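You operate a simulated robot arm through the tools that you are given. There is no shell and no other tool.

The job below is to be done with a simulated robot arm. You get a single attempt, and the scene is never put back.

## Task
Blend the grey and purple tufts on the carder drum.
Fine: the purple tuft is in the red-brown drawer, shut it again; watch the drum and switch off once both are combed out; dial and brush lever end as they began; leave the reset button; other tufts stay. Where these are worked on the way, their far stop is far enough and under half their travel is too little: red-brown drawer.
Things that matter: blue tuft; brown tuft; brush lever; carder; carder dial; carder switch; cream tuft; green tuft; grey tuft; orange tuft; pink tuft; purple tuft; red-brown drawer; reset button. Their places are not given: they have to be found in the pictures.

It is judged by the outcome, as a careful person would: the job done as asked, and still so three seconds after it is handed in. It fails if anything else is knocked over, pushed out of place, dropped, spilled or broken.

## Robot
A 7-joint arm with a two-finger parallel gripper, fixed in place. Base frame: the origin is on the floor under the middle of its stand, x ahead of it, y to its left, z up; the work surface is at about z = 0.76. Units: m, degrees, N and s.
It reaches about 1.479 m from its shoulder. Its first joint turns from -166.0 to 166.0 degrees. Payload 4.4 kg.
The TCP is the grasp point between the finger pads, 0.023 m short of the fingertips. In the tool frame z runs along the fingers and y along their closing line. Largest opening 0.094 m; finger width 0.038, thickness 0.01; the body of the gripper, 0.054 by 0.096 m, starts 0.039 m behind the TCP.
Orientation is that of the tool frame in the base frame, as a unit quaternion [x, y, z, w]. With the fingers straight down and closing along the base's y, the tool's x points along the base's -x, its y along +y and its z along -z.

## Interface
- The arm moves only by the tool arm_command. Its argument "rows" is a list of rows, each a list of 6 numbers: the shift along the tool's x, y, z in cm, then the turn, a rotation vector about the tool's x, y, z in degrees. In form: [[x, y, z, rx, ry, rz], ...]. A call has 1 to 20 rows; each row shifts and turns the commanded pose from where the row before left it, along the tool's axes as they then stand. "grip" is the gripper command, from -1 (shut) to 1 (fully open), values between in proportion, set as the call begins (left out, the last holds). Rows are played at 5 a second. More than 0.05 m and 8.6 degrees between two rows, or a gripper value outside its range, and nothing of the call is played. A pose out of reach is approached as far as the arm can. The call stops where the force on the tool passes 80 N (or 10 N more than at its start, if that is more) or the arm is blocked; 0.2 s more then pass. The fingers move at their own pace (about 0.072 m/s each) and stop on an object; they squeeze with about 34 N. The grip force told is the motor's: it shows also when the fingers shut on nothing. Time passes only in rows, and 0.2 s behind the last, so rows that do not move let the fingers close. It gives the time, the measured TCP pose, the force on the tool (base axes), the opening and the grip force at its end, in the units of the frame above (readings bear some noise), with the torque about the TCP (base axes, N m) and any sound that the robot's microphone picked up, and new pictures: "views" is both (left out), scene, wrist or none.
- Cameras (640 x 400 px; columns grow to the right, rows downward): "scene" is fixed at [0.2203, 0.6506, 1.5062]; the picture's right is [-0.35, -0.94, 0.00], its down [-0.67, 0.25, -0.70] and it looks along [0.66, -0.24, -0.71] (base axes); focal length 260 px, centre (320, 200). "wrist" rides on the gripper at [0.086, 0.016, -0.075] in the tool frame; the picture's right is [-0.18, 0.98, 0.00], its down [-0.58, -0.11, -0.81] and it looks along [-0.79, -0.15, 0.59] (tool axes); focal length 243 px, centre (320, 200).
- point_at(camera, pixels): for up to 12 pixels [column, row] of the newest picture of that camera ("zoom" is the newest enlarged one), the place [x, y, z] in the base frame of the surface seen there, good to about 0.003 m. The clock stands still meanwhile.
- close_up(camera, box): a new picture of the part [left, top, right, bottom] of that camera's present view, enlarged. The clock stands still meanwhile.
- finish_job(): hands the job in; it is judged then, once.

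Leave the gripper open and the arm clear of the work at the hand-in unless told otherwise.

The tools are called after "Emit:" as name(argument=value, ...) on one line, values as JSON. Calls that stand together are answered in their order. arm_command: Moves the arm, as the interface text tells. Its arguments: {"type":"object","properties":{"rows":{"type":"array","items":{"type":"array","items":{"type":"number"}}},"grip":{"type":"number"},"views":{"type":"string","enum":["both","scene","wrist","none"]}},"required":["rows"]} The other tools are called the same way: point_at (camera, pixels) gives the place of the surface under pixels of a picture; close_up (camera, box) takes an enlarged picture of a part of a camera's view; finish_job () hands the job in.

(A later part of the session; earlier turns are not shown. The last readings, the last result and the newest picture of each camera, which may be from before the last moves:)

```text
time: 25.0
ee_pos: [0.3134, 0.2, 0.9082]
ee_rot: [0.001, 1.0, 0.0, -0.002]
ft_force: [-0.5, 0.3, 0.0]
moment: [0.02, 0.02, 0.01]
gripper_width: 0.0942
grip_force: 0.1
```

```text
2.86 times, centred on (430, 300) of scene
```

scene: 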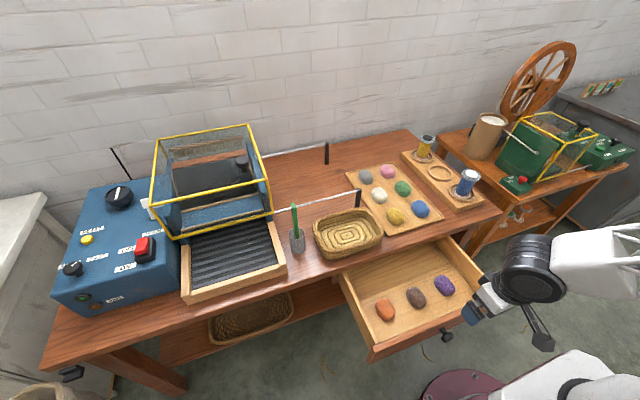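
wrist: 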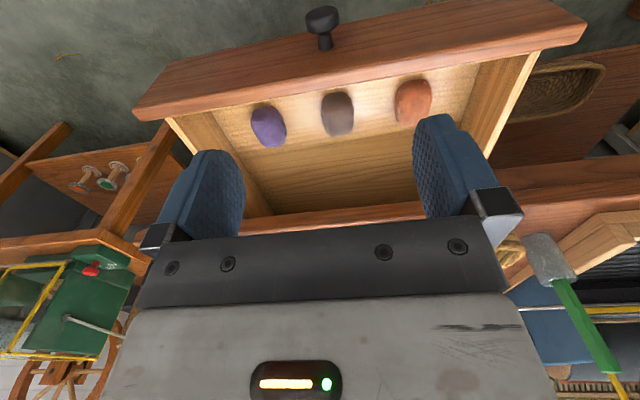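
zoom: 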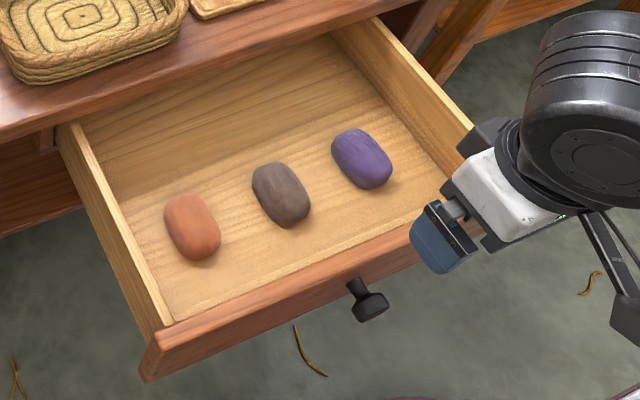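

Purple is centred near (0.468, 0.087), top z≈0.645, about 4 cm wide in y and 5 cm long in x; the floor of the drawer is z≈0.611. The camera bracket would come near the drawer front in this orientation, so I'll move above the tuft and yaw 90° so that the bracket lies toward +y.

Emit:
arm_command(rows=[[-3.12, -2.26, 1.16, 0, 0, 0], [-3.12, -2.26, 1.16, 0, 0, 0], [-3.12, -2.26, 1.16, 0, 0, 0], [-3.12, -2.26, 1.16, 0, 0, 0], [-3.12, -2.26, 1.16, 0, 0, 0], [0, 0, 0, 0, 0, 8.2], [0, 0, 0, 0, 0, 8.2], [0, 0, 0, 0, 0, 8.2], [0, 0, 0, 0, 0, 8.2], [0, 0, 0, 0, 0, 8.2], [0, 0, 0, 0, 0, 8.2], [0, 0, 0, 0, 0, 8.2], [0, 0, 0, 0, 0, 8.2], [0, 0, 0, 0, 0, 8.2], [0, 0, 0, 0, 0, 8.2], [0, 0, 0, 0, 0, 8.0]])

```text
time: 28.4
ee_pos: [0.4692, 0.0878, 0.8496]
ee_rot: [0.708, 0.706, -0.002, 0.0]
ft_force: [-0.7, 0.3, -1.0]
moment: [0.01, -0.02, -0.03]
gripper_width: 0.0942
grip_force: 0.0
```

scene: 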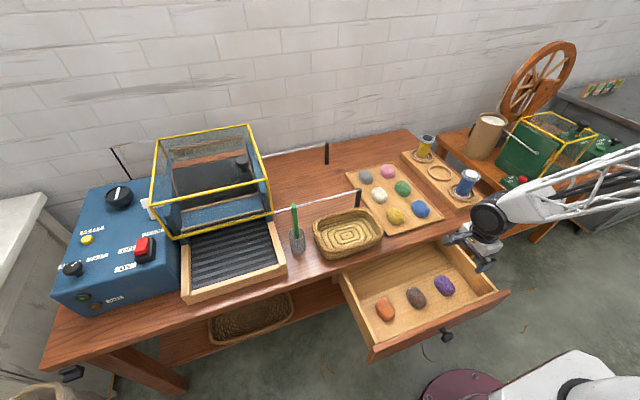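
wrist: 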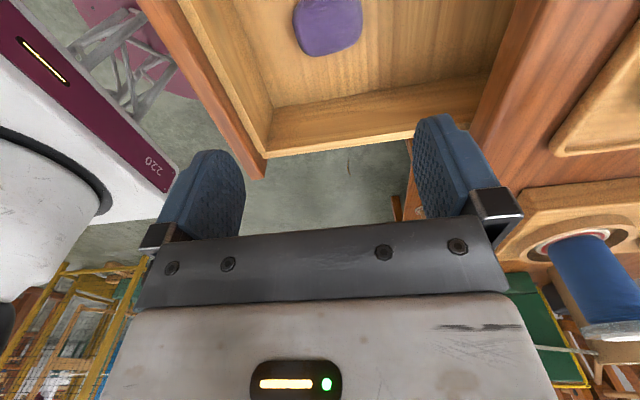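

The yaw is done. The purple tuft is at the top of the wrist view (327, 25). I'll verify its extent.

Emit:
point_at(camera="wrist", pixels=[[327, 25], [296, 15], [361, 15], [327, 50], [330, 5], [250, 150], [320, 130]])

Emit:
point_at(camera="scene", pixels=[[445, 285], [437, 281], [454, 290], [445, 276], [442, 295], [430, 290]])

```text
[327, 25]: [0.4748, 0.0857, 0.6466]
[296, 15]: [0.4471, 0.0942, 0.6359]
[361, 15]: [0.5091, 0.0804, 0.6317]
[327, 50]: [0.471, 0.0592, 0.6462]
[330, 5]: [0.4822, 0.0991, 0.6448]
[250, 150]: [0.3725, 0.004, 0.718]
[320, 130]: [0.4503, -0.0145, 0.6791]
```

```text
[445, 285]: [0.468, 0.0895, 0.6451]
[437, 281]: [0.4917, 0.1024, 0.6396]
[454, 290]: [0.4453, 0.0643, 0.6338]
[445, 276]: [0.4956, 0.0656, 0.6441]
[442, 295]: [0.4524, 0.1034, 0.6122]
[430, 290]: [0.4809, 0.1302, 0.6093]
```

Tuft centre is about (0.476, 0.084), 6 cm along x. I'll centre on it and descend, fingers open, to TCP z≈0.640 (fingertips just above the drawer floor).

Emit:
arm_command(rows=[[-0.35, 0.7, 4, 0, 0, 0], [0, 0, 4, 0, 0, 0], [0, 0, 4, 0, 0, 0], [0, 0, 4, 0, 0, 0], [0, 0, 3, 0, 0, 0], [0, 0, 1.9, 0, 0, 0]], grip=1)

```text
time: 29.8
ee_pos: [0.4758, 0.0828, 0.6408]
ee_rot: [0.708, 0.706, -0.002, -0.001]
ft_force: [0.1, -0.1, 0.7]
moment: [0.01, 0.01, -0.04]
gripper_width: 0.0938
grip_force: 0.0
```

scene: 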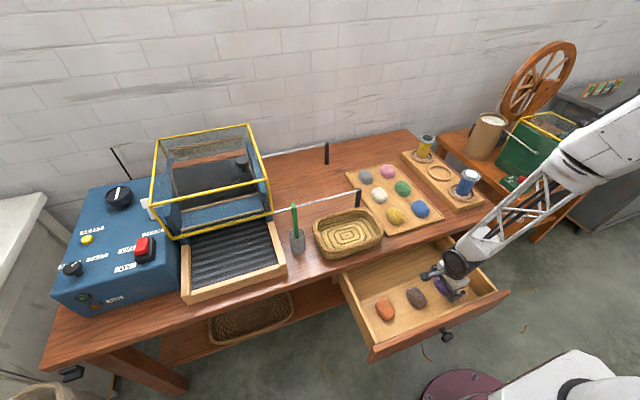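
wrist: 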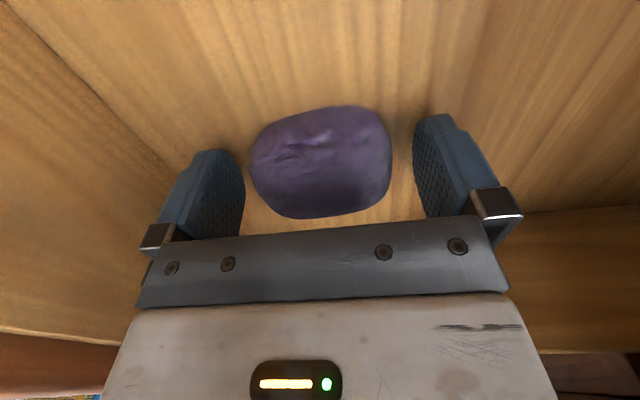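

The purple tuft is well between the pads. I'll close on it.

Emit:
arm_command(rows=[[0, 0, 0, 0, 0, 0], [0, 0, 0, 0, 0, 0], [0, 0, 0, 0, 0, 0], [0, 0, 0, 0, 0, 0]], grip=-1, views="wrist")

```text
time: 30.8
ee_pos: [0.4759, 0.0821, 0.6405]
ee_rot: [0.708, 0.706, -0.001, 0.0]
ft_force: [-1.0, 0.3, -0.2]
moment: [0.0, 0.0, 0.03]
gripper_width: 0.0712
grip_force: 34.7
```

wrist: 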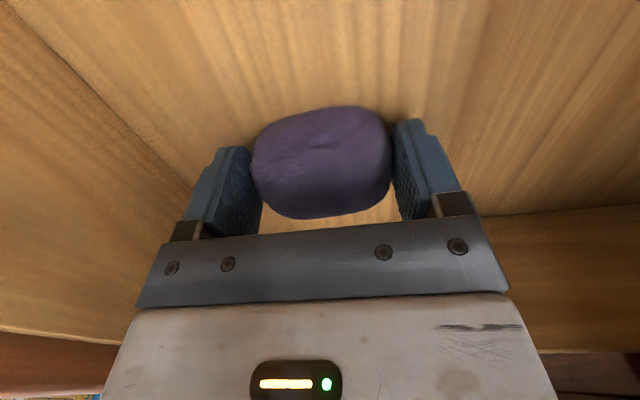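

Held at 0.071 m wide with 35 N. I'll lift straight up 24 cm and check.

Emit:
arm_command(rows=[[0, 0, -2, 0, 0, 0], [0, 0, -4, 0, 0, 0], [0, 0, -4, 0, 0, 0], [0, 0, -4, 0, 0, 0], [0, 0, -5, 0, 0, 0], [0, 0, -5, 0, 0, 0]])

```text
time: 32.2
ee_pos: [0.4746, 0.0824, 0.881]
ee_rot: [0.708, 0.706, -0.002, -0.001]
ft_force: [0.4, 0.0, -0.7]
moment: [-0.02, 0.0, 0.0]
gripper_width: 0.0709
grip_force: 33.5
```

scene: 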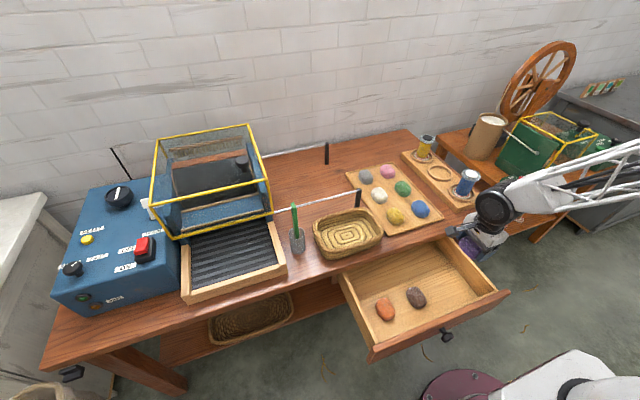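
wrist: 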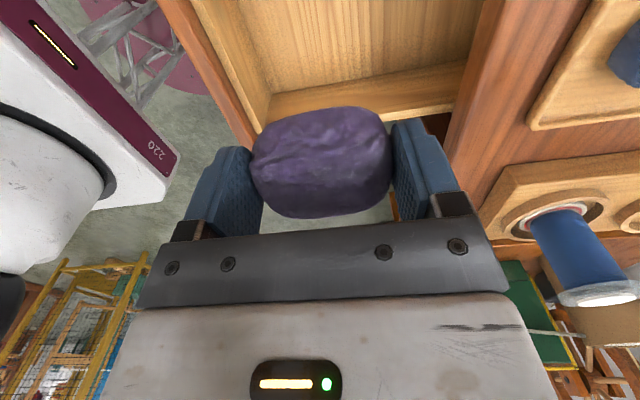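

The purple tuft is held; orange and brown remain in the drawer. I'll rise to z≈1.05 and travel over to the apron.

Emit:
arm_command(rows=[[0, 0, -4.25, 0, 0, 0], [0, 0, -4.25, 0, 0, 0], [0, 0, -4.25, 0, 0, 0], [0, 0, -4.25, 0, 0, 0], [3.86, 1.53, 0, 0, 0, 0], [3.86, 1.53, 0, 0, 0, 0], [3.86, 1.53, 0, 0, 0, 0], [3.86, 1.53, 0, 0, 0, 0], [3.86, 1.53, 0, 0, 0, 0], [3.86, 1.53, 0, 0, 0, 0], [3.86, 1.53, 0, 0, 0, 0], [3.86, 1.53, 0, 0, 0, 0], [3.86, 1.53, 0, 0, 0, 0], [3.86, 1.53, 0, 0, 0, 0], [3.86, 1.53, 0, 0, 0, 0], [3.86, 1.53, 0, 0, 0, 0], [3.86, 1.53, 0, 0, 0, 0], [3.86, 1.53, 0, 0, 0, 0], [3.86, 1.53, 0, 0, 0, 0], [3.86, 1.53, 0, 0, 0, 0]])

```text
time: 36.4
ee_pos: [0.7226, 0.7009, 1.0504]
ee_rot: [0.708, 0.706, -0.002, -0.001]
ft_force: [0.5, -0.1, 2.0]
moment: [0.0, 0.02, -0.01]
gripper_width: 0.0698
grip_force: 33.7
```

scene: 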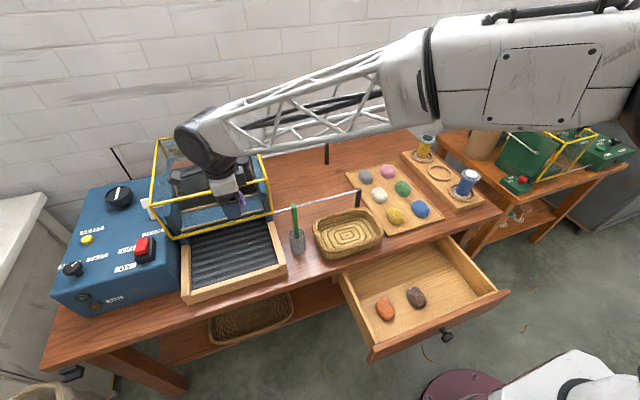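
wrist: 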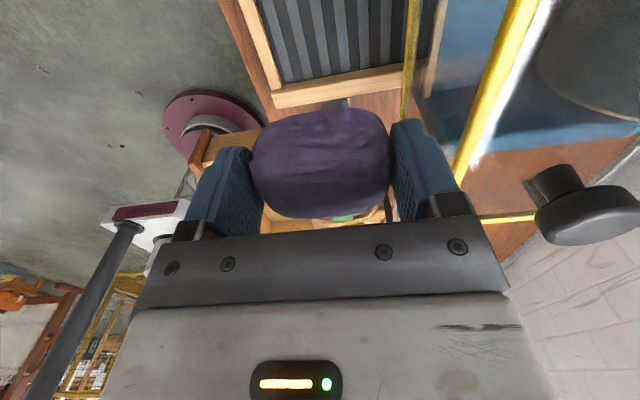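

The hand is over the apron. I'll shift 1.5 cm away from the guard and come down toward the belt (z≈0.798).

Emit:
arm_command(rows=[[0, -1.6, 2, 0, 0, 0], [0, 0, 4, 0, 0, 0], [0, 0, 4, 0, 0, 0], [0, 0, 4, 0, 0, 0], [0, 0, 3, 0, 0, 0]])

```text
time: 37.6
ee_pos: [0.7058, 0.7006, 0.8787]
ee_rot: [0.708, 0.706, -0.001, 0.0]
ft_force: [-0.5, -0.1, 0.5]
moment: [0.04, -0.01, 0.03]
gripper_width: 0.0697
grip_force: 33.7
```

scene: 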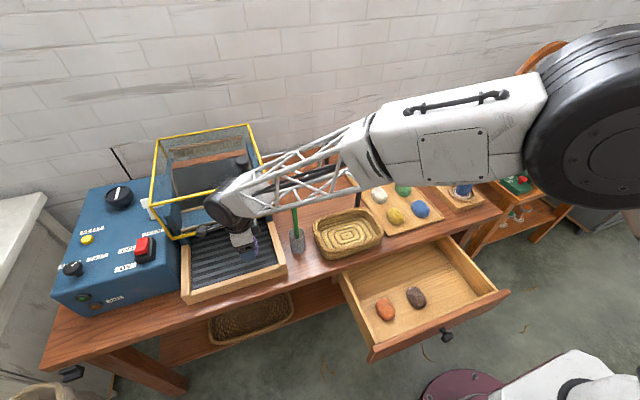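
wrist: 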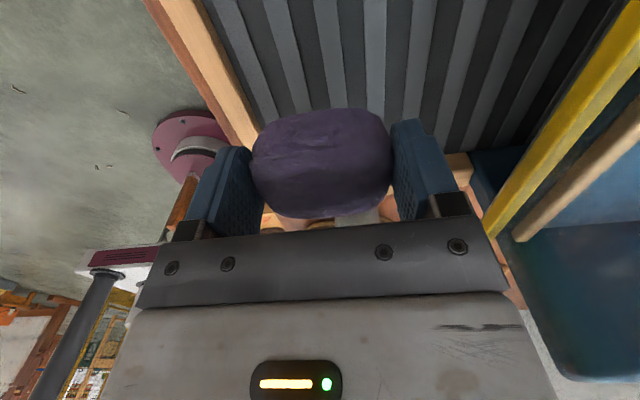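

The forearm now passes over the green stick in its cup (295, 230). I'll check the forearm's height there before lowering further.

Emit:
point_at(camera="scene", pixels=[[297, 208], [295, 203], [280, 212], [300, 195], [310, 200], [292, 190], [330, 200], [240, 205], [262, 200], [297, 220]])

Emit:
close_up(camera="scene", box=[190, 130, 380, 290])

```text
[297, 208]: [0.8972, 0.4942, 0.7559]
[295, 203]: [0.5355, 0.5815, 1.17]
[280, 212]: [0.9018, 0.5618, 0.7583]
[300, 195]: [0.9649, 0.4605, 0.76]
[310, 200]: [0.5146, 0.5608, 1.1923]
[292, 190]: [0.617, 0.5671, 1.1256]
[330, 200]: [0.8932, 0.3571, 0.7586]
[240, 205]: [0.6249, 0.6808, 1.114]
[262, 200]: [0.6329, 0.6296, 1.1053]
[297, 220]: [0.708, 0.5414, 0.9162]
```

```text
2.50 times, centred on (285, 210) of scene
```

zoom: 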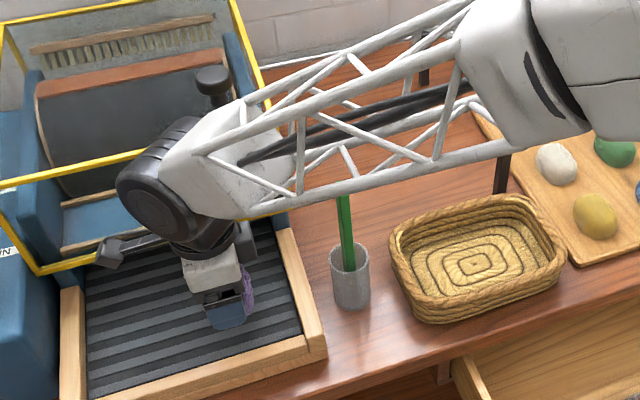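

The forearm is above z≈1.1 there, well over the stick top (0.953). I'll lower the last 4.7 cm.

Emit:
arm_command(rows=[[0, 0, 2, 0, 0, 0], [0, 0, 1.5, 0, 0, 0], [0, 0, 1.1, 0, 0, 0]], views="wrist")

```text
time: 38.4
ee_pos: [0.7057, 0.7001, 0.8314]
ee_rot: [0.708, 0.706, -0.002, -0.001]
ft_force: [0.5, -0.5, -0.6]
moment: [0.0, 0.02, 0.0]
gripper_width: 0.0698
grip_force: 33.9
```

wrist: 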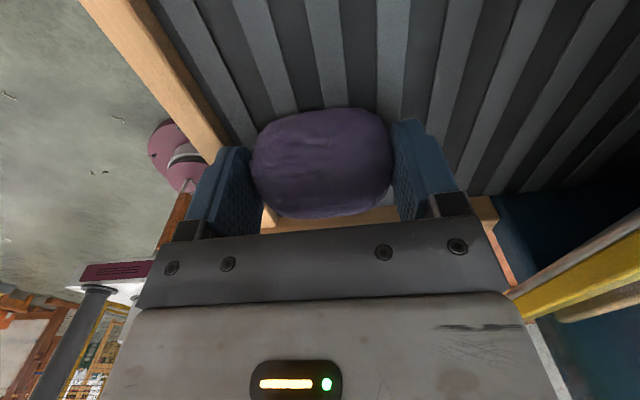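

No contact yet. Opening here would bring one finger close to the apron's front wooden rim (x≈0.65), so I'll shift 1.4 cm forward, settle 2 mm lower and then open partly.

Emit:
arm_command(rows=[[0, 0.7, 0, 0, 0, 0], [0, 0.7, 0, 0, 0, 0], [0, 0, 0.25, 0, 0, 0]], views="none")

Emit:
point_at(camera="scene", pixels=[[190, 290], [200, 296], [230, 280], [270, 270], [183, 270], [205, 283]])

```text
time: 39.2
ee_pos: [0.7207, 0.7012, 0.829]
ee_rot: [0.708, 0.706, -0.002, -0.001]
ft_force: [0.0, 0.6, 0.2]
moment: [0.03, 0.0, 0.03]
gripper_width: 0.0703
grip_force: 33.6
```

```text
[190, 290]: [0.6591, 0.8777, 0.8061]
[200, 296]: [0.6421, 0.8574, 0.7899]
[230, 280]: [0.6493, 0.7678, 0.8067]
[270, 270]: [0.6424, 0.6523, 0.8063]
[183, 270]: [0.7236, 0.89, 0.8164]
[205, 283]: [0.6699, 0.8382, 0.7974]
```

At (0.7207, 0.7012, 0.829), no load. I'll open the fingers partly to release the purple tuft.

Emit:
arm_command(rows=[[0, 0, 0, 0, 0, 0], [0, 0, 0, 0, 0, 0], [0, 0, 0, 0, 0, 0]], grip=0.8)

```text
time: 40.0
ee_pos: [0.7204, 0.7006, 0.8299]
ee_rot: [0.709, 0.705, -0.002, 0.0]
ft_force: [0.0, -0.7, 0.0]
moment: [-0.01, 0.0, 0.0]
gripper_width: 0.0845
grip_force: 0.0
```

scene: 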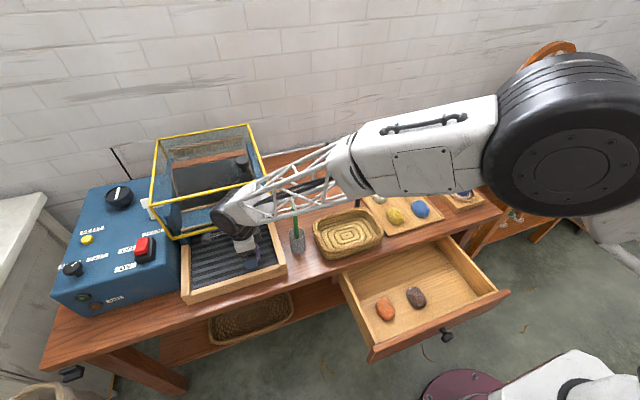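
wrist: 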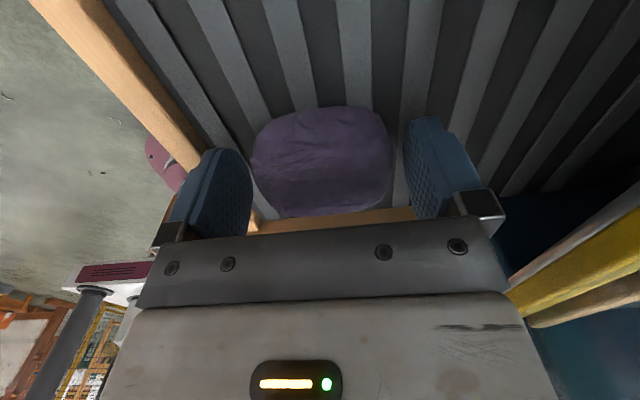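

Released; the purple tuft sits on the belt. I'll rise straight up and move back right, above the table, toward the tray.

Emit:
arm_command(rows=[[0, 0, -2, 0, 0, 0], [0, 0, -4, 0, 0, 0], [0, 0, -4.5, 0, 0, 0], [0, 0, -4.5, 0, 0, 0], [0, 0, -4.5, 0, 0, 0], [0, 0, -4.5, 0, 0, 0], [-4.3, 0, 0, 0, 0, 0], [-4.3, 0, 0, 0, 0, 0], [-4.3, 0, 0, 0, 0, 0], [-4.3, 0, 0, 0, 0, 0], [-4.3, 0, 0, 0, 0, 0], [-4.3, 0, 0, 0, 0, 0], [-4.3, 0, 0, 0, 0, 0], [-4.3, 0, 0, 0, 0, 0], [-4.3, 0, 0, 0, 0, 0], [-4.3, 0, 0, 0, 0, 0], [-4.3, 0, 0, 0, 0, 0], [-4.3, 0, 0, 0, 0, 0]], grip=1)

```text
time: 43.8
ee_pos: [0.7194, 0.1844, 1.0706]
ee_rot: [0.708, 0.706, -0.002, 0.0]
ft_force: [-1.1, -0.9, 0.5]
moment: [0.06, -0.03, -0.02]
gripper_width: 0.0941
grip_force: 0.0
```

scene: 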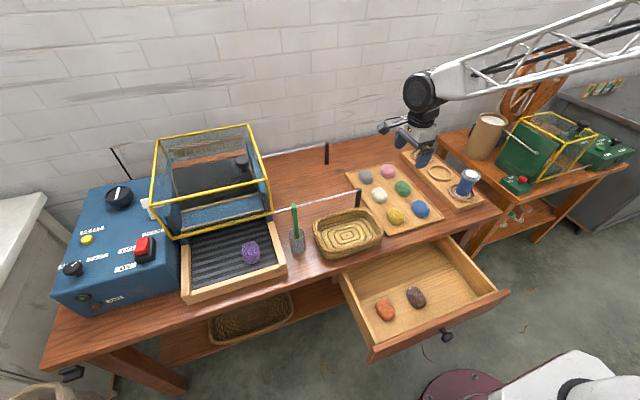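
wrist: 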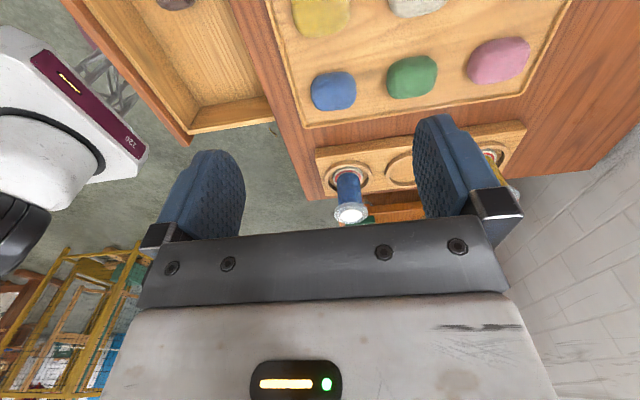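

Purple sits on the apron at (250, 252). Now I'll measure the grey tuft (365, 176) closely and look at the tray.

Emit:
close_up(camera="scene", box=[340, 150, 440, 240])

Emit:
point_at(camera="scene", pixels=[[365, 176], [359, 176], [372, 177], [365, 170], [365, 183], [354, 180], [352, 168], [347, 172], [376, 185], [250, 252], [243, 252], [258, 252]])

```text
4.44 times, centred on (390, 195) of scene
```

zoom: 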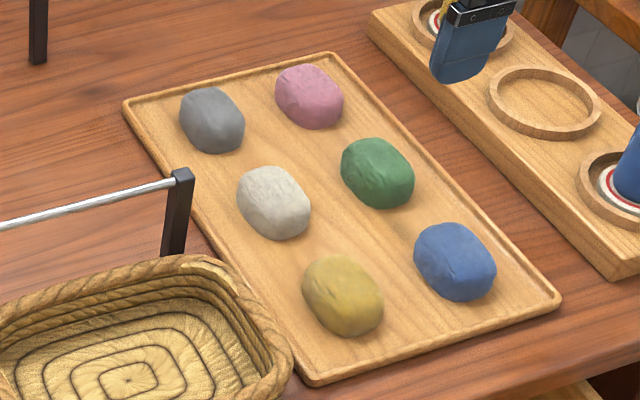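

```text
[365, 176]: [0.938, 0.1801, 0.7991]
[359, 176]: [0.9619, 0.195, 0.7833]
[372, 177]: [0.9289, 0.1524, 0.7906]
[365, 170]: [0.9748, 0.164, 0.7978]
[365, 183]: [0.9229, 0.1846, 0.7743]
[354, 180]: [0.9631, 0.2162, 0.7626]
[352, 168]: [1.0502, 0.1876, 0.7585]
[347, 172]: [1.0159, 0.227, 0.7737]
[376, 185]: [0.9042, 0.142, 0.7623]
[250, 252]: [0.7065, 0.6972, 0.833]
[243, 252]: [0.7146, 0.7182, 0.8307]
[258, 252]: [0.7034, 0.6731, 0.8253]
```

I'll take finer points from the enlarged picture for the grey tuft outline.

Emit:
point_at(camera="zoom", pixels=[[212, 118], [184, 112], [241, 130], [203, 91], [222, 150], [190, 95], [240, 110], [195, 140], [150, 130], [130, 105]])

```text
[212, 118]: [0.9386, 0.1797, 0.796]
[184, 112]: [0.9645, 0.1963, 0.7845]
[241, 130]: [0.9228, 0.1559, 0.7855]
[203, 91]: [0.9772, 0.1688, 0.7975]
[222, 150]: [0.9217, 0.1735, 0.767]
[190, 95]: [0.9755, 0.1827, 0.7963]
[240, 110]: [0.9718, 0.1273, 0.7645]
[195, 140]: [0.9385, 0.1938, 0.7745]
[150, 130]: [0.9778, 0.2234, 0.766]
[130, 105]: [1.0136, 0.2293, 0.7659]
```

The grey tuft spans x≈0.918–0.982 and y≈0.153–0.197, top z≈0.798, tray floor ≈0.765. I'll yaw back so the fingers close along y (its narrow side), and move above it.

Emit:
arm_command(rows=[[0, 0, 0, 0, 0, -8.2], [0, 0, 0, 0, 0, -8.2], [0, 0, 0, 0, 0, -8.2], [0, 0, 0, 0, 0, -8.2], [0, 0, 0, 0, 0, -8.2], [0, 0, 0, 0, 0, -8.2], [0, 0, 0, 0, 0, -8.2], [0, 0, 0, 0, 0, -8.2], [0, 0, 0, 0, 0, -8.2], [0, 0, 0, 0, 0, -8.2], [0, 0, 0, 0, 0, -8.0], [-4.57, -0.19, 0, 0, 0, 0], [-4.57, -0.19, 0, 0, 0, 0], [-4.57, -0.19, 0, 0, 0, 0], [-4.57, -0.19, 0, 0, 0, 0], [-4.57, -0.19, 0, 0, 0, 0], [0, 0, 4, 0, 0, 0], [0, 0, 4, 0, 0, 0], [0, 0, 4, 0, 0, 0]], grip=0.75)

```text
time: 47.8
ee_pos: [0.948, 0.1752, 0.9507]
ee_rot: [0.002, 1.0, -0.001, -0.001]
ft_force: [0.0, 0.1, 0.0]
moment: [-0.03, 0.0, -0.03]
gripper_width: 0.0823
grip_force: 0.1
```

scene: 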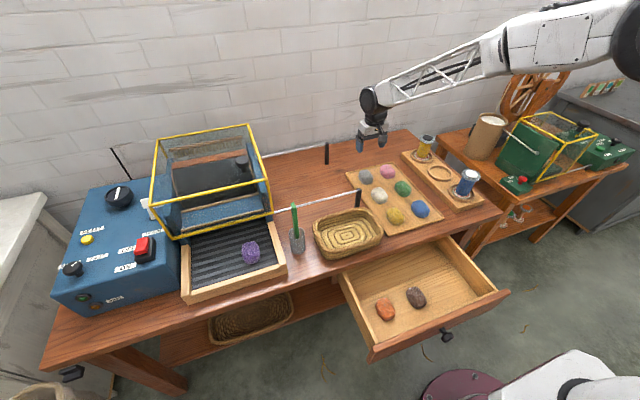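
wrist: 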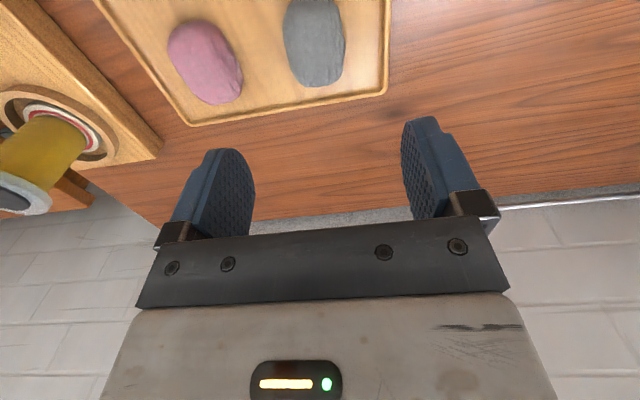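

The grey tuft appears at (315, 42) in the wrist view; I'll refine its centre from here.

Emit:
point_at(camera="wrist", pixels=[[315, 42], [288, 45], [341, 45], [318, 82], [314, 5], [370, 60], [370, 95], [262, 50]])

```text
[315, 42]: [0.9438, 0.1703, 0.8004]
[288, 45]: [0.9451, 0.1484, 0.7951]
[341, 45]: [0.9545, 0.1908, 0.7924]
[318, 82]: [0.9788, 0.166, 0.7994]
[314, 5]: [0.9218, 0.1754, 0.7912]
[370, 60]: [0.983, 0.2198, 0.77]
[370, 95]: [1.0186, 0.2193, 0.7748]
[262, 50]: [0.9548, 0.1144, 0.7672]
```

Centre is about (0.948, 0.170). I'll shift −5 mm in y and descend to TCP z≈0.796.

Emit:
arm_command(rows=[[0, -0.5, 3, 0, 0, 0], [0, 0, 4, 0, 0, 0], [0, 0, 4, 0, 0, 0], [0, 0, 3, 0, 0, 0], [0, 0, 1.4, 0, 0, 0]], views="wrist")

```text
time: 49.0
ee_pos: [0.9471, 0.1683, 0.7968]
ee_rot: [0.002, 1.0, 0.0, -0.002]
ft_force: [-0.1, -0.2, 1.4]
moment: [-0.01, 0.03, 0.01]
gripper_width: 0.0821
grip_force: 0.0
```

wrist: 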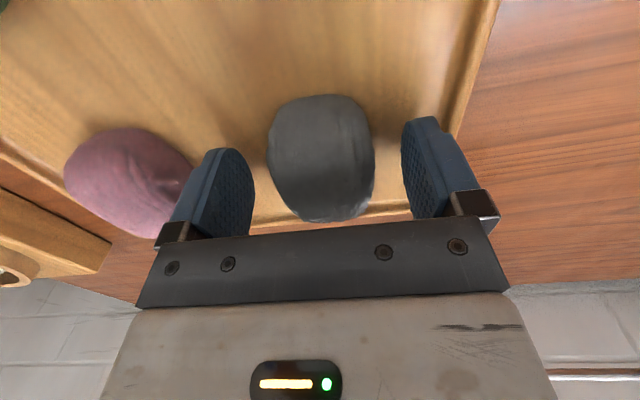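

Grey is between the pads, and the pink tuft is outside the left finger without contact. I'll close.

Emit:
arm_command(rows=[[0, 0, 0, 0, 0, 0], [0, 0, 0, 0, 0, 0], [0, 0, 0, 0, 0, 0], [0, 0, 0, 0, 0, 0]], grip=-1, views="wrist")

```text
time: 50.0
ee_pos: [0.9482, 0.1675, 0.7965]
ee_rot: [0.002, 1.0, -0.001, -0.002]
ft_force: [-0.4, 0.6, 0.3]
moment: [0.01, -0.02, 0.03]
gripper_width: 0.0509
grip_force: 33.7
```

wrist: 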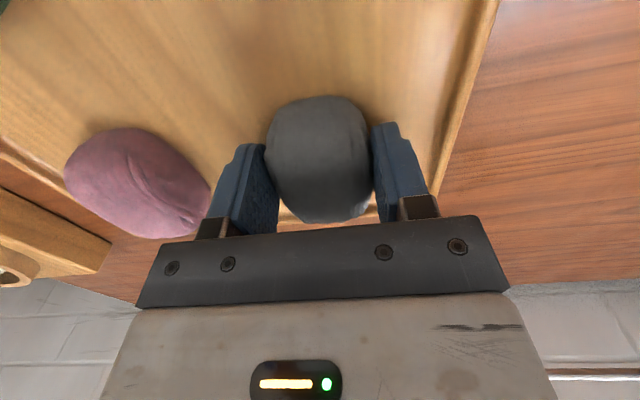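

Held at 0.051 m with 34 N. I'll lift 28 cm and pull back toward x≈0.72.

Emit:
arm_command(rows=[[0, 0, -2, 0, 0, 0], [0, 0, -4, 0, 0, 0], [0, 0, -4.5, 0, 0, 0], [0, 0, -4.5, 0, 0, 0], [0, 0, -4.5, 0, 0, 0], [0, 0, -4.5, 0, 0, 0], [0, 0, -4.3, 0, 0, 0], [4.56, 0, 0, 0, 0, 0], [4.56, 0, 0, 0, 0, 0], [4.56, 0, 0, 0, 0, 0], [4.56, 0, 0, 0, 0, 0], [4.56, 0, 0, 0, 0, 0]])

```text
time: 52.6
ee_pos: [0.7202, 0.1699, 1.0792]
ee_rot: [0.002, 1.0, -0.001, -0.001]
ft_force: [-0.3, -0.3, -0.9]
moment: [0.0, 0.01, 0.01]
gripper_width: 0.0516
grip_force: 34.4
```

scene: 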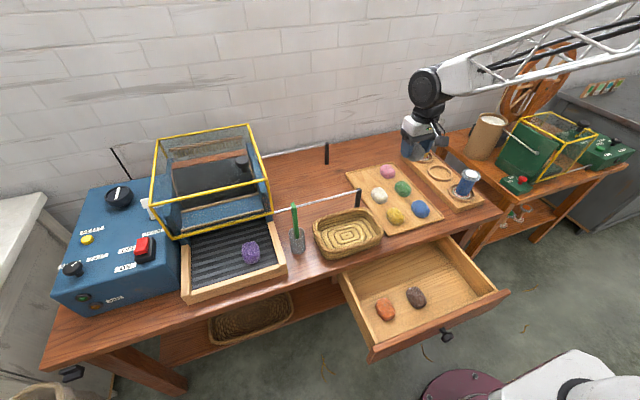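
wrist: 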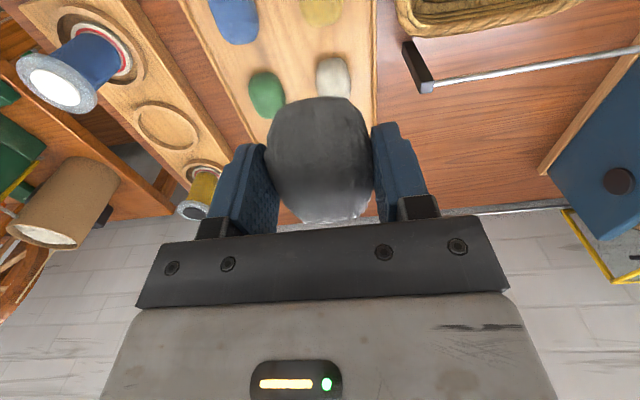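

Grey is held. I'll travel left to y≈0.80 above the apron.

Emit:
arm_command(rows=[[0, 4.5, 0, 0, 0, 0], [0, 4.5, 0, 0, 0, 0], [0, 4.5, 0, 0, 0, 0], [0, 4.5, 0, 0, 0, 0], [0, 4.5, 0, 0, 0, 0], [0, 4.5, 0, 0, 0, 0], [0, 4.5, 0, 0, 0, 0], [0, 4.5, 0, 0, 0, 0], [0, 4.5, 0, 0, 0, 0], [0, 4.5, 0, 0, 0, 0], [0, 4.5, 0, 0, 0, 0], [0, 4.5, 0, 0, 0, 0], [0, 4.5, 0, 0, 0, 0], [0, 4.5, 0, 0, 0, 0], [0, 0, 4, 0, 0, 0], [0, 0, 4, 0, 0, 0], [0, 0, 4, 0, 0, 0], [0, 0, 4, 0, 0, 0]])

```text
time: 56.4
ee_pos: [0.7218, 0.8007, 0.9202]
ee_rot: [0.002, 1.0, 0.0, 0.0]
ft_force: [-0.4, -0.3, 1.3]
moment: [-0.01, 0.02, 0.02]
gripper_width: 0.0513
grip_force: 34.5
```

scene: 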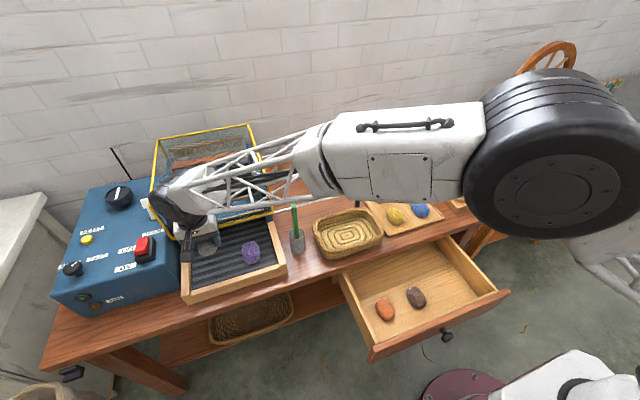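
wrist: 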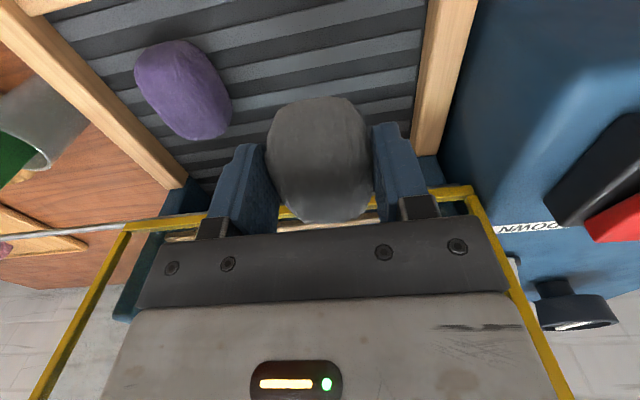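

The grey tuft is over the belt beside the purple one. I'll lower 9.1 cm.

Emit:
arm_command(rows=[[0, 0, 3.5, 0, 0, 0], [0, 0, 3, 0, 0, 0], [0, 0, 1.6, 0, 0, 0], [0, 0, 0.9, 0, 0, 0]])

```text
time: 57.4
ee_pos: [0.7218, 0.7988, 0.8292]
ee_rot: [0.002, 1.0, 0.001, -0.001]
ft_force: [-0.7, 0.3, 9.7]
moment: [-0.06, -0.04, -0.01]
gripper_width: 0.0513
grip_force: 34.0
```

scene: 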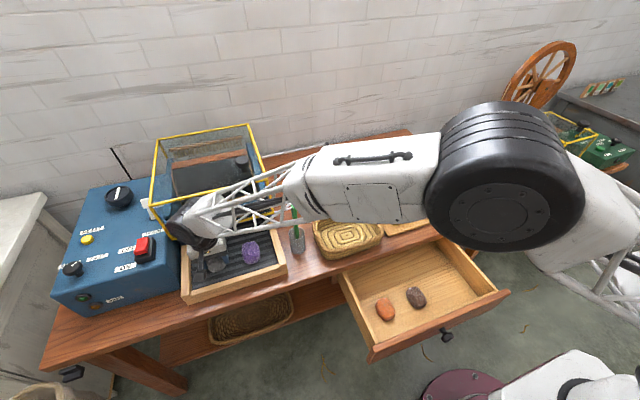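
wrist: 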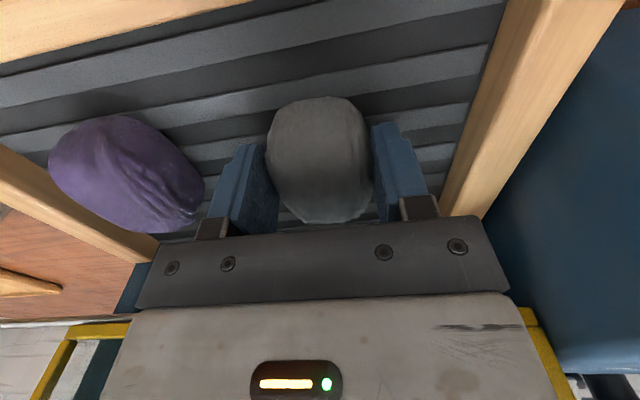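

The tuft rests on the belt (9.7 N up). I'll open to about 0.075 m, then rise.

Emit:
arm_command(rows=[[0, 0, 0, 0, 0, 0], [0, 0, 0, 0, 0, 0], [0, 0, 0, 0, 0, 0], [0, 0, -2, 0, 0, 0], [0, 0, -4, 0, 0, 0], [0, 0, -4.5, 0, 0, 0], [0, 0, -4.5, 0, 0, 0], [0, 0, -4.5, 0, 0, 0], [0, 0, -4.5, 0, 0, 0]], grip=0.6)

```text
time: 59.4
ee_pos: [0.723, 0.7994, 1.0686]
ee_rot: [0.002, 1.0, -0.002, -0.002]
ft_force: [0.2, -0.1, -1.2]
moment: [-0.02, 0.02, 0.0]
gripper_width: 0.0752
grip_force: 0.1
```

scene: 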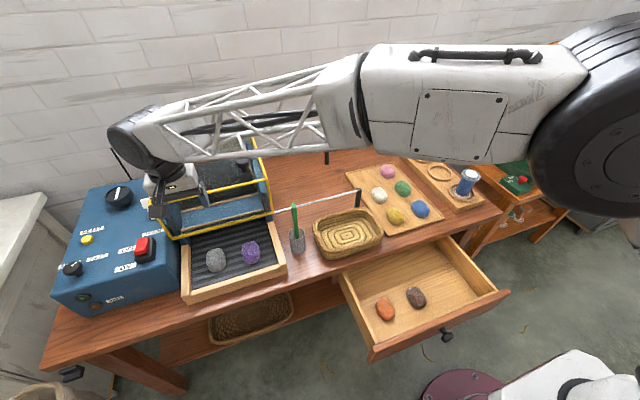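
wrist: 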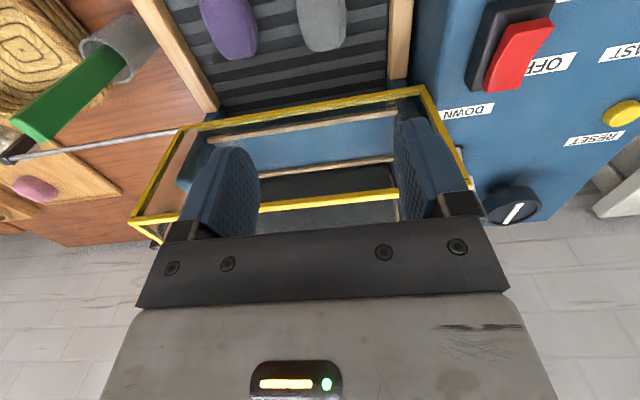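

Both tufts are on the belt at (216, 259) and (250, 252). Next I'll shut the drawer: close the fingers and go back to in front of its knob, staying high.

Emit:
arm_command(rows=[[2.58, -3.526, 0.41, 0, 0, 0], [2.58, -3.526, 0.41, 0, 0, 0], [2.58, -3.526, 0.41, 0, 0, 0], [2.58, -3.526, 0.41, 0, 0, 0], [2.58, -3.526, 0.41, 0, 0, 0], [2.58, -3.526, 0.41, 0, 0, 0], [2.58, -3.526, 0.41, 0, 0, 0], [2.58, -3.526, 0.41, 0, 0, 0], [2.58, -3.526, 0.41, 0, 0, 0], [2.58, -3.526, 0.41, 0, 0, 0], [2.58, -3.526, 0.41, 0, 0, 0], [2.58, -3.526, 0.41, 0, 0, 0], [2.58, -3.526, 0.41, 0, 0, 0], [2.58, -3.526, 0.41, 0, 0, 0], [2.58, -3.526, 0.41, 0, 0, 0], [2.58, -3.526, 0.41, 0, 0, 0], [2.58, -3.526, 0.41, 0, 0, 0]], grip=-1)

```text
time: 63.0
ee_pos: [0.2805, 0.2018, 1.001]
ee_rot: [0.002, 1.0, -0.001, -0.002]
ft_force: [-0.4, -0.2, -0.2]
moment: [0.02, -0.01, 0.03]
gripper_width: 0.0
grip_force: 34.2
```

scene: 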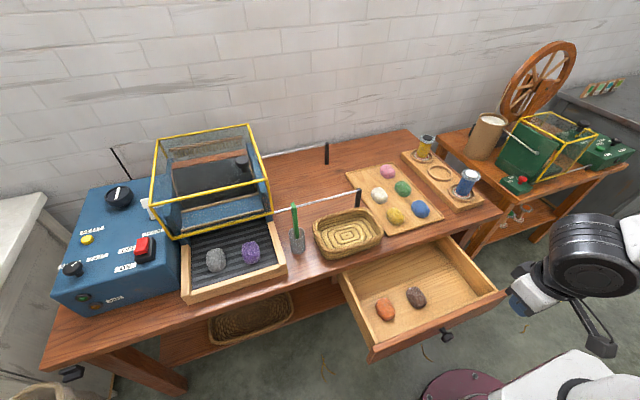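
wrist: 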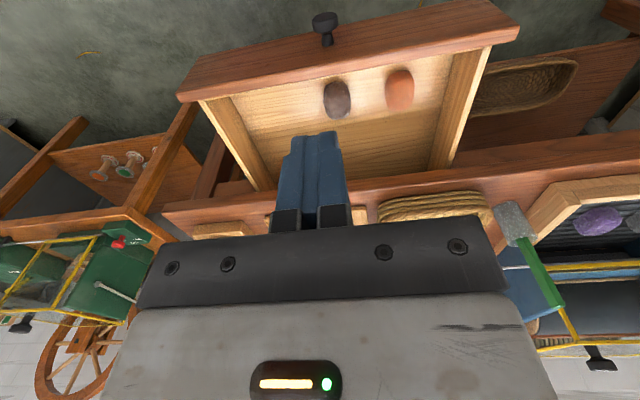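

Fingers are shut. I'll measure the knob's present position before going down.

Emit:
point_at(camera="scene", pixels=[[447, 336], [444, 331], [450, 334], [440, 322], [480, 305], [400, 340]])

Emit:
point_at(camera="wrist", pixels=[[325, 20], [315, 20], [335, 20], [326, 38], [380, 50], [260, 75]])

```text
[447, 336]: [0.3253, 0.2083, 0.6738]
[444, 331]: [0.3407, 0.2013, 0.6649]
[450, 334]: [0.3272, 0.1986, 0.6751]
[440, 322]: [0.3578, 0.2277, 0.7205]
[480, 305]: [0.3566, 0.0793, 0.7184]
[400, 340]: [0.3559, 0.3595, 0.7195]
```

```text
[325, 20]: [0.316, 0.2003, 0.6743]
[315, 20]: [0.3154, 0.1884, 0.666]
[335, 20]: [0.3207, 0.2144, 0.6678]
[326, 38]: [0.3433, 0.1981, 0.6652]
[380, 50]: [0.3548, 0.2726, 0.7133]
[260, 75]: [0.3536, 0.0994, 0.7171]
```

The knob face is at x≈0.316, centre y≈0.200. I'll lower in front of it with closed fingers (finger face at x≈0.30), watching the force.

Emit:
arm_command(rows=[[0, -0.15, 4, 0, 0, 0], [0, 0, 4, 0, 0, 0], [0, 0, 4, 0, 0, 0], [0, 0, 4, 0, 0, 0], [0, 0, 4, 0, 0, 0], [0, 0, 4, 0, 0, 0]])

```text
time: 64.4
ee_pos: [0.2808, 0.1983, 0.7608]
ee_rot: [0.002, 1.0, -0.001, -0.002]
ft_force: [-0.5, 0.1, 0.0]
moment: [0.05, -0.02, 0.0]
gripper_width: 0.0
grip_force: 33.8
```

scene: 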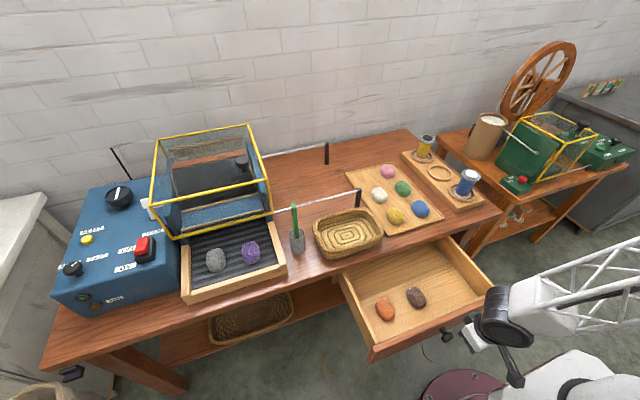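
wrist: 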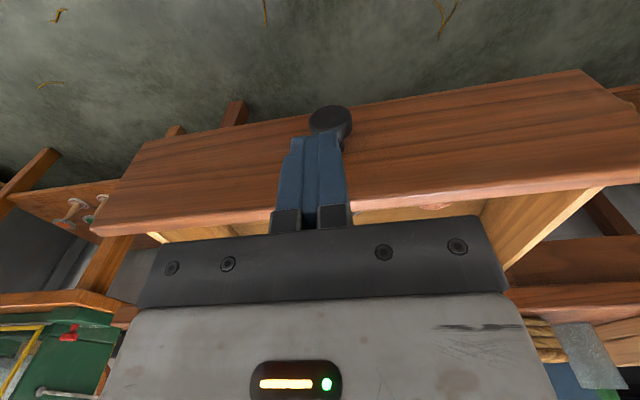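

No force so far. I'll lower the rest, 9.5 cm, centring on the knob.

Emit:
arm_command(rows=[[0, 0.2, 3, 0, 0, 0], [0, 0, 3, 0, 0, 0], [0, 0, 2, 0, 0, 0], [0, 0, 1.5, 0, 0, 0]])

```text
time: 65.4
ee_pos: [0.2798, 0.2013, 0.6661]
ee_rot: [0.002, 1.0, 0.0, -0.001]
ft_force: [-0.1, 0.0, 0.8]
moment: [0.0, 0.02, -0.01]
gripper_width: 0.0002
grip_force: 34.0
```

scene: 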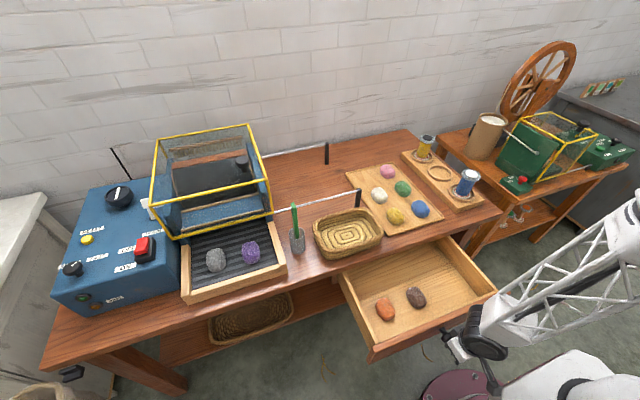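
wrist: 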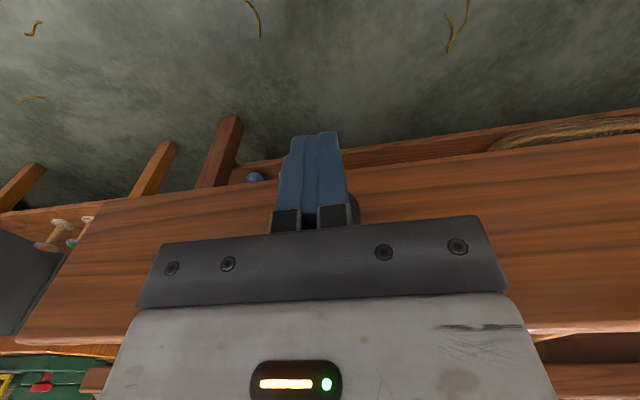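

In place, no contact. I'll push the drawer in (+x), 12 cm first.

Emit:
arm_command(rows=[[-2, 0, 0, 0, 0, 0], [-2, 0, 0, 0, 0, 0], [-2, 0, 0, 0, 0, 0], [-2, 0, 0, 0, 0, 0], [-2, 0, 0, 0, 0, 0], [-2, 0, 0, 0, 0, 0]])

```text
time: 66.8
ee_pos: [0.4009, 0.2009, 0.6655]
ee_rot: [0.001, 1.0, -0.001, -0.002]
ft_force: [1.1, 0.3, -0.2]
moment: [0.0, 0.01, -0.03]
gripper_width: 0.0001
grip_force: 33.4
```

scene: 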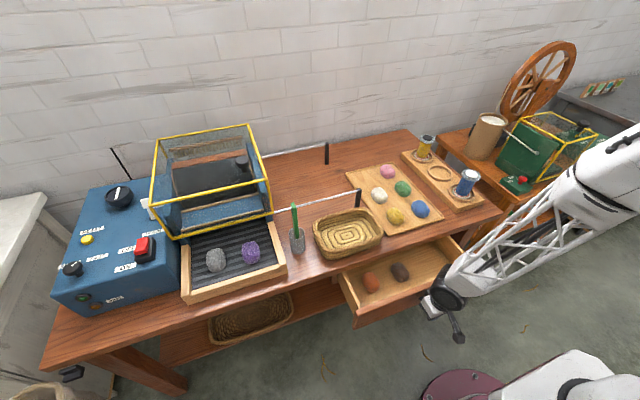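
wrist: 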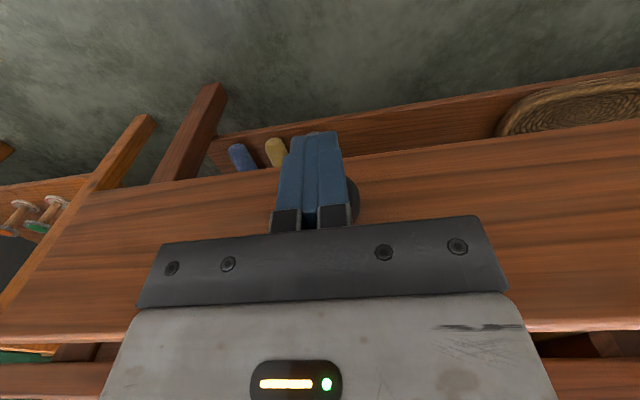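

The drawer slides in freely. I'll lean the hand back 15° so the wrist stays clear of the table edge, and continue pushing.

Emit:
arm_command(rows=[[0, 0, 0, 0, -7.5, 0], [0, 0, 0, 0, -7.5, 0], [-1.93, 0, 0.52, 0, 0, 0], [-1.93, 0, 0.52, 0, 0, 0], [-1.93, 0, 0.52, 0, 0, 0], [-1.93, 0, 0.52, 0, 0, 0], [-1.93, 0, 0.52, 0, 0, 0], [-1.93, 0, 0.52, 0, 0, 0]])

```text
time: 68.6
ee_pos: [0.5199, 0.2014, 0.6655]
ee_rot: [0.001, 0.992, 0.0, 0.128]
ft_force: [-0.3, -0.6, -0.4]
moment: [-0.01, -0.03, 0.02]
gripper_width: 0.0
grip_force: 34.1
```

scene: 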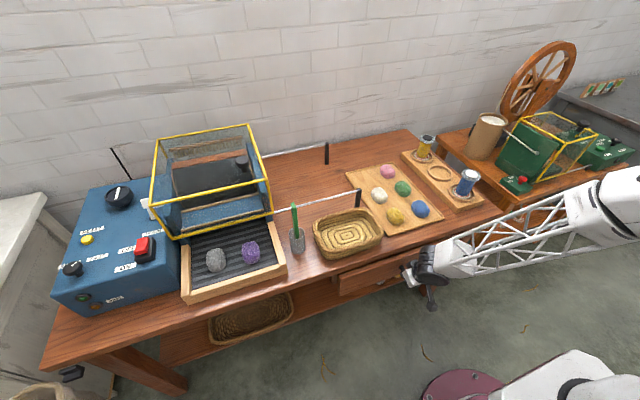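
wrist: 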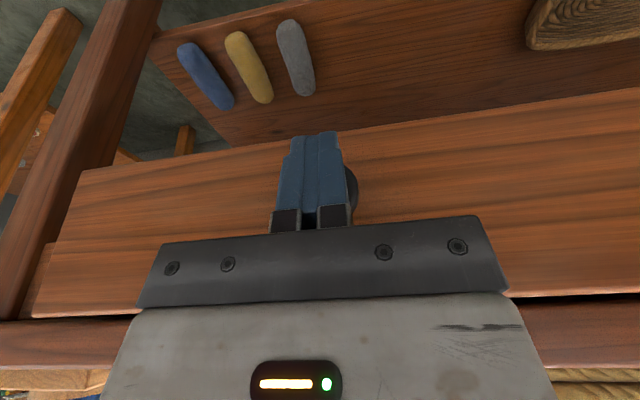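

About 4 cm remains. I'll push on in 1 cm steps until it seats.

Emit:
arm_command(rows=[[-0.966, 0, 0.26, 0, 0, 0], [-0.966, 0, 0.26, 0, 0, 0], [-0.966, 0, 0.26, 0, 0, 0], [-0.483, 0, 0.13, 0, 0, 0], [-0.3, 0, 0.08, 0, 0, 0], [-0.3, 0, 0.08, 0, 0, 0]])

Emit:
point_at(camera="scene", pixels=[[345, 275], [365, 268], [380, 262], [430, 245], [375, 262]])

```text
time: 69.9
ee_pos: [0.5535, 0.199, 0.6623]
ee_rot: [0.001, 0.992, -0.003, 0.125]
ft_force: [-8.5, 4.3, 2.0]
moment: [0.03, 0.1, 0.09]
gripper_width: 0.0002
grip_force: 33.8
stopped in row 6: the force on the tool passed its limit at 97 N (the readings are from after the stop); the commanded pose is now the measured one
```

scene: 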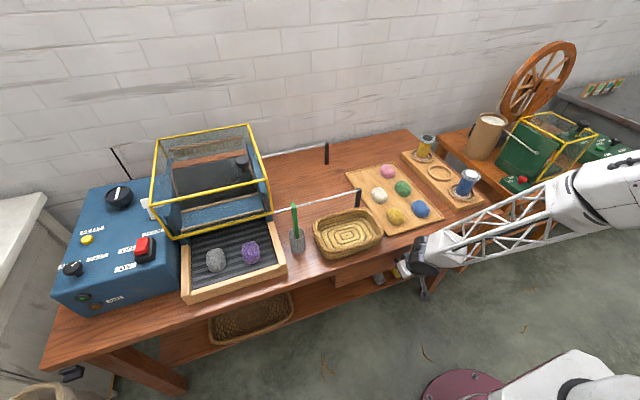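
wrist: 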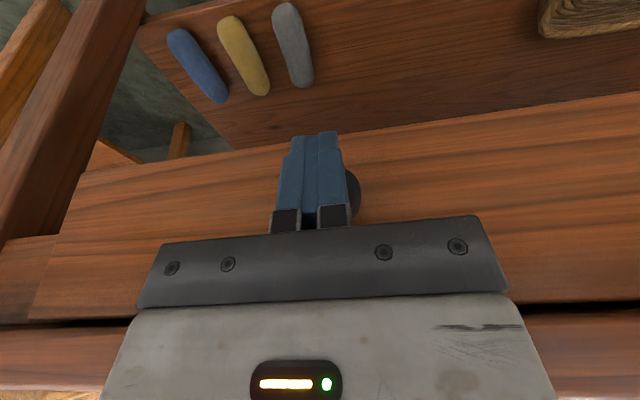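

```text
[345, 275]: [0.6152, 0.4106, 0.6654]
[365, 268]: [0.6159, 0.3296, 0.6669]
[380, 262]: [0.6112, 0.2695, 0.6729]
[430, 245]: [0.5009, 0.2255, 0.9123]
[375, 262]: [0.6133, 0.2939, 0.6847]
```

The drawer face is back at x≈0.615, as at the start, so it is shut. I'll back away from the knob, rise, and straighten the hand.

Emit:
arm_command(rows=[[1.93, 0, -0.52, 0, 0, 0], [2.9, 0, -0.78, 0, 0, 0], [2.9, 0, -0.78, 0, 0, 0], [-1.11, 0, -4.15, 0, 0, 0], [-1.11, 0, -4.15, 0, 0, 0], [-1.11, 0, -4.15, 0, 0, 0], [-1.11, 0, -4.15, 0, 0, 0], [-1.11, 0, -4.15, 0, 0, 0], [-1.11, 0, -4.15, 0, 0, 0], [-1.11, 0, -4.15, 0, 0, 0], [-1.11, 0, -4.15, 0, 0, 0], [-1.11, 0, -4.15, 0, 0, 0], [0, 0, 0, 0, 7.2, 0], [0, 0, 0, 0, 7.2, 0]])

```text
time: 72.9
ee_pos: [0.4773, 0.2013, 1.0512]
ee_rot: [0.001, 1.0, -0.003, 0.001]
ft_force: [-0.2, -0.2, 1.0]
moment: [-0.02, -0.02, 0.01]
gripper_width: 0.0
grip_force: 33.8
```

scene: 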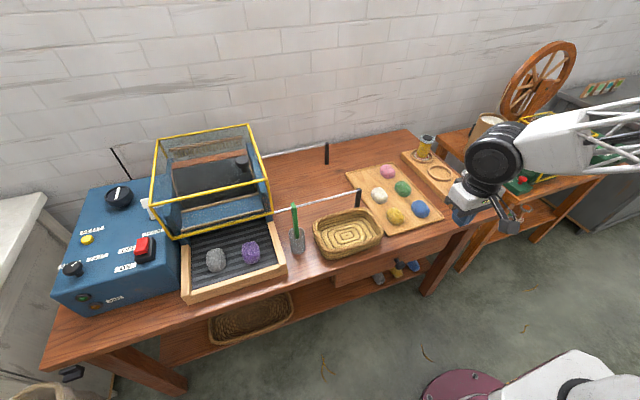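
wrist: 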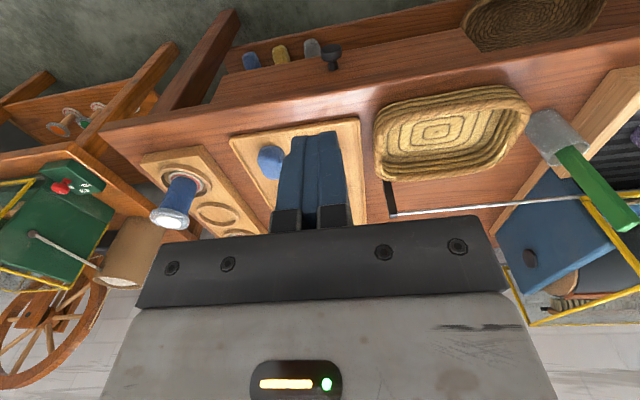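

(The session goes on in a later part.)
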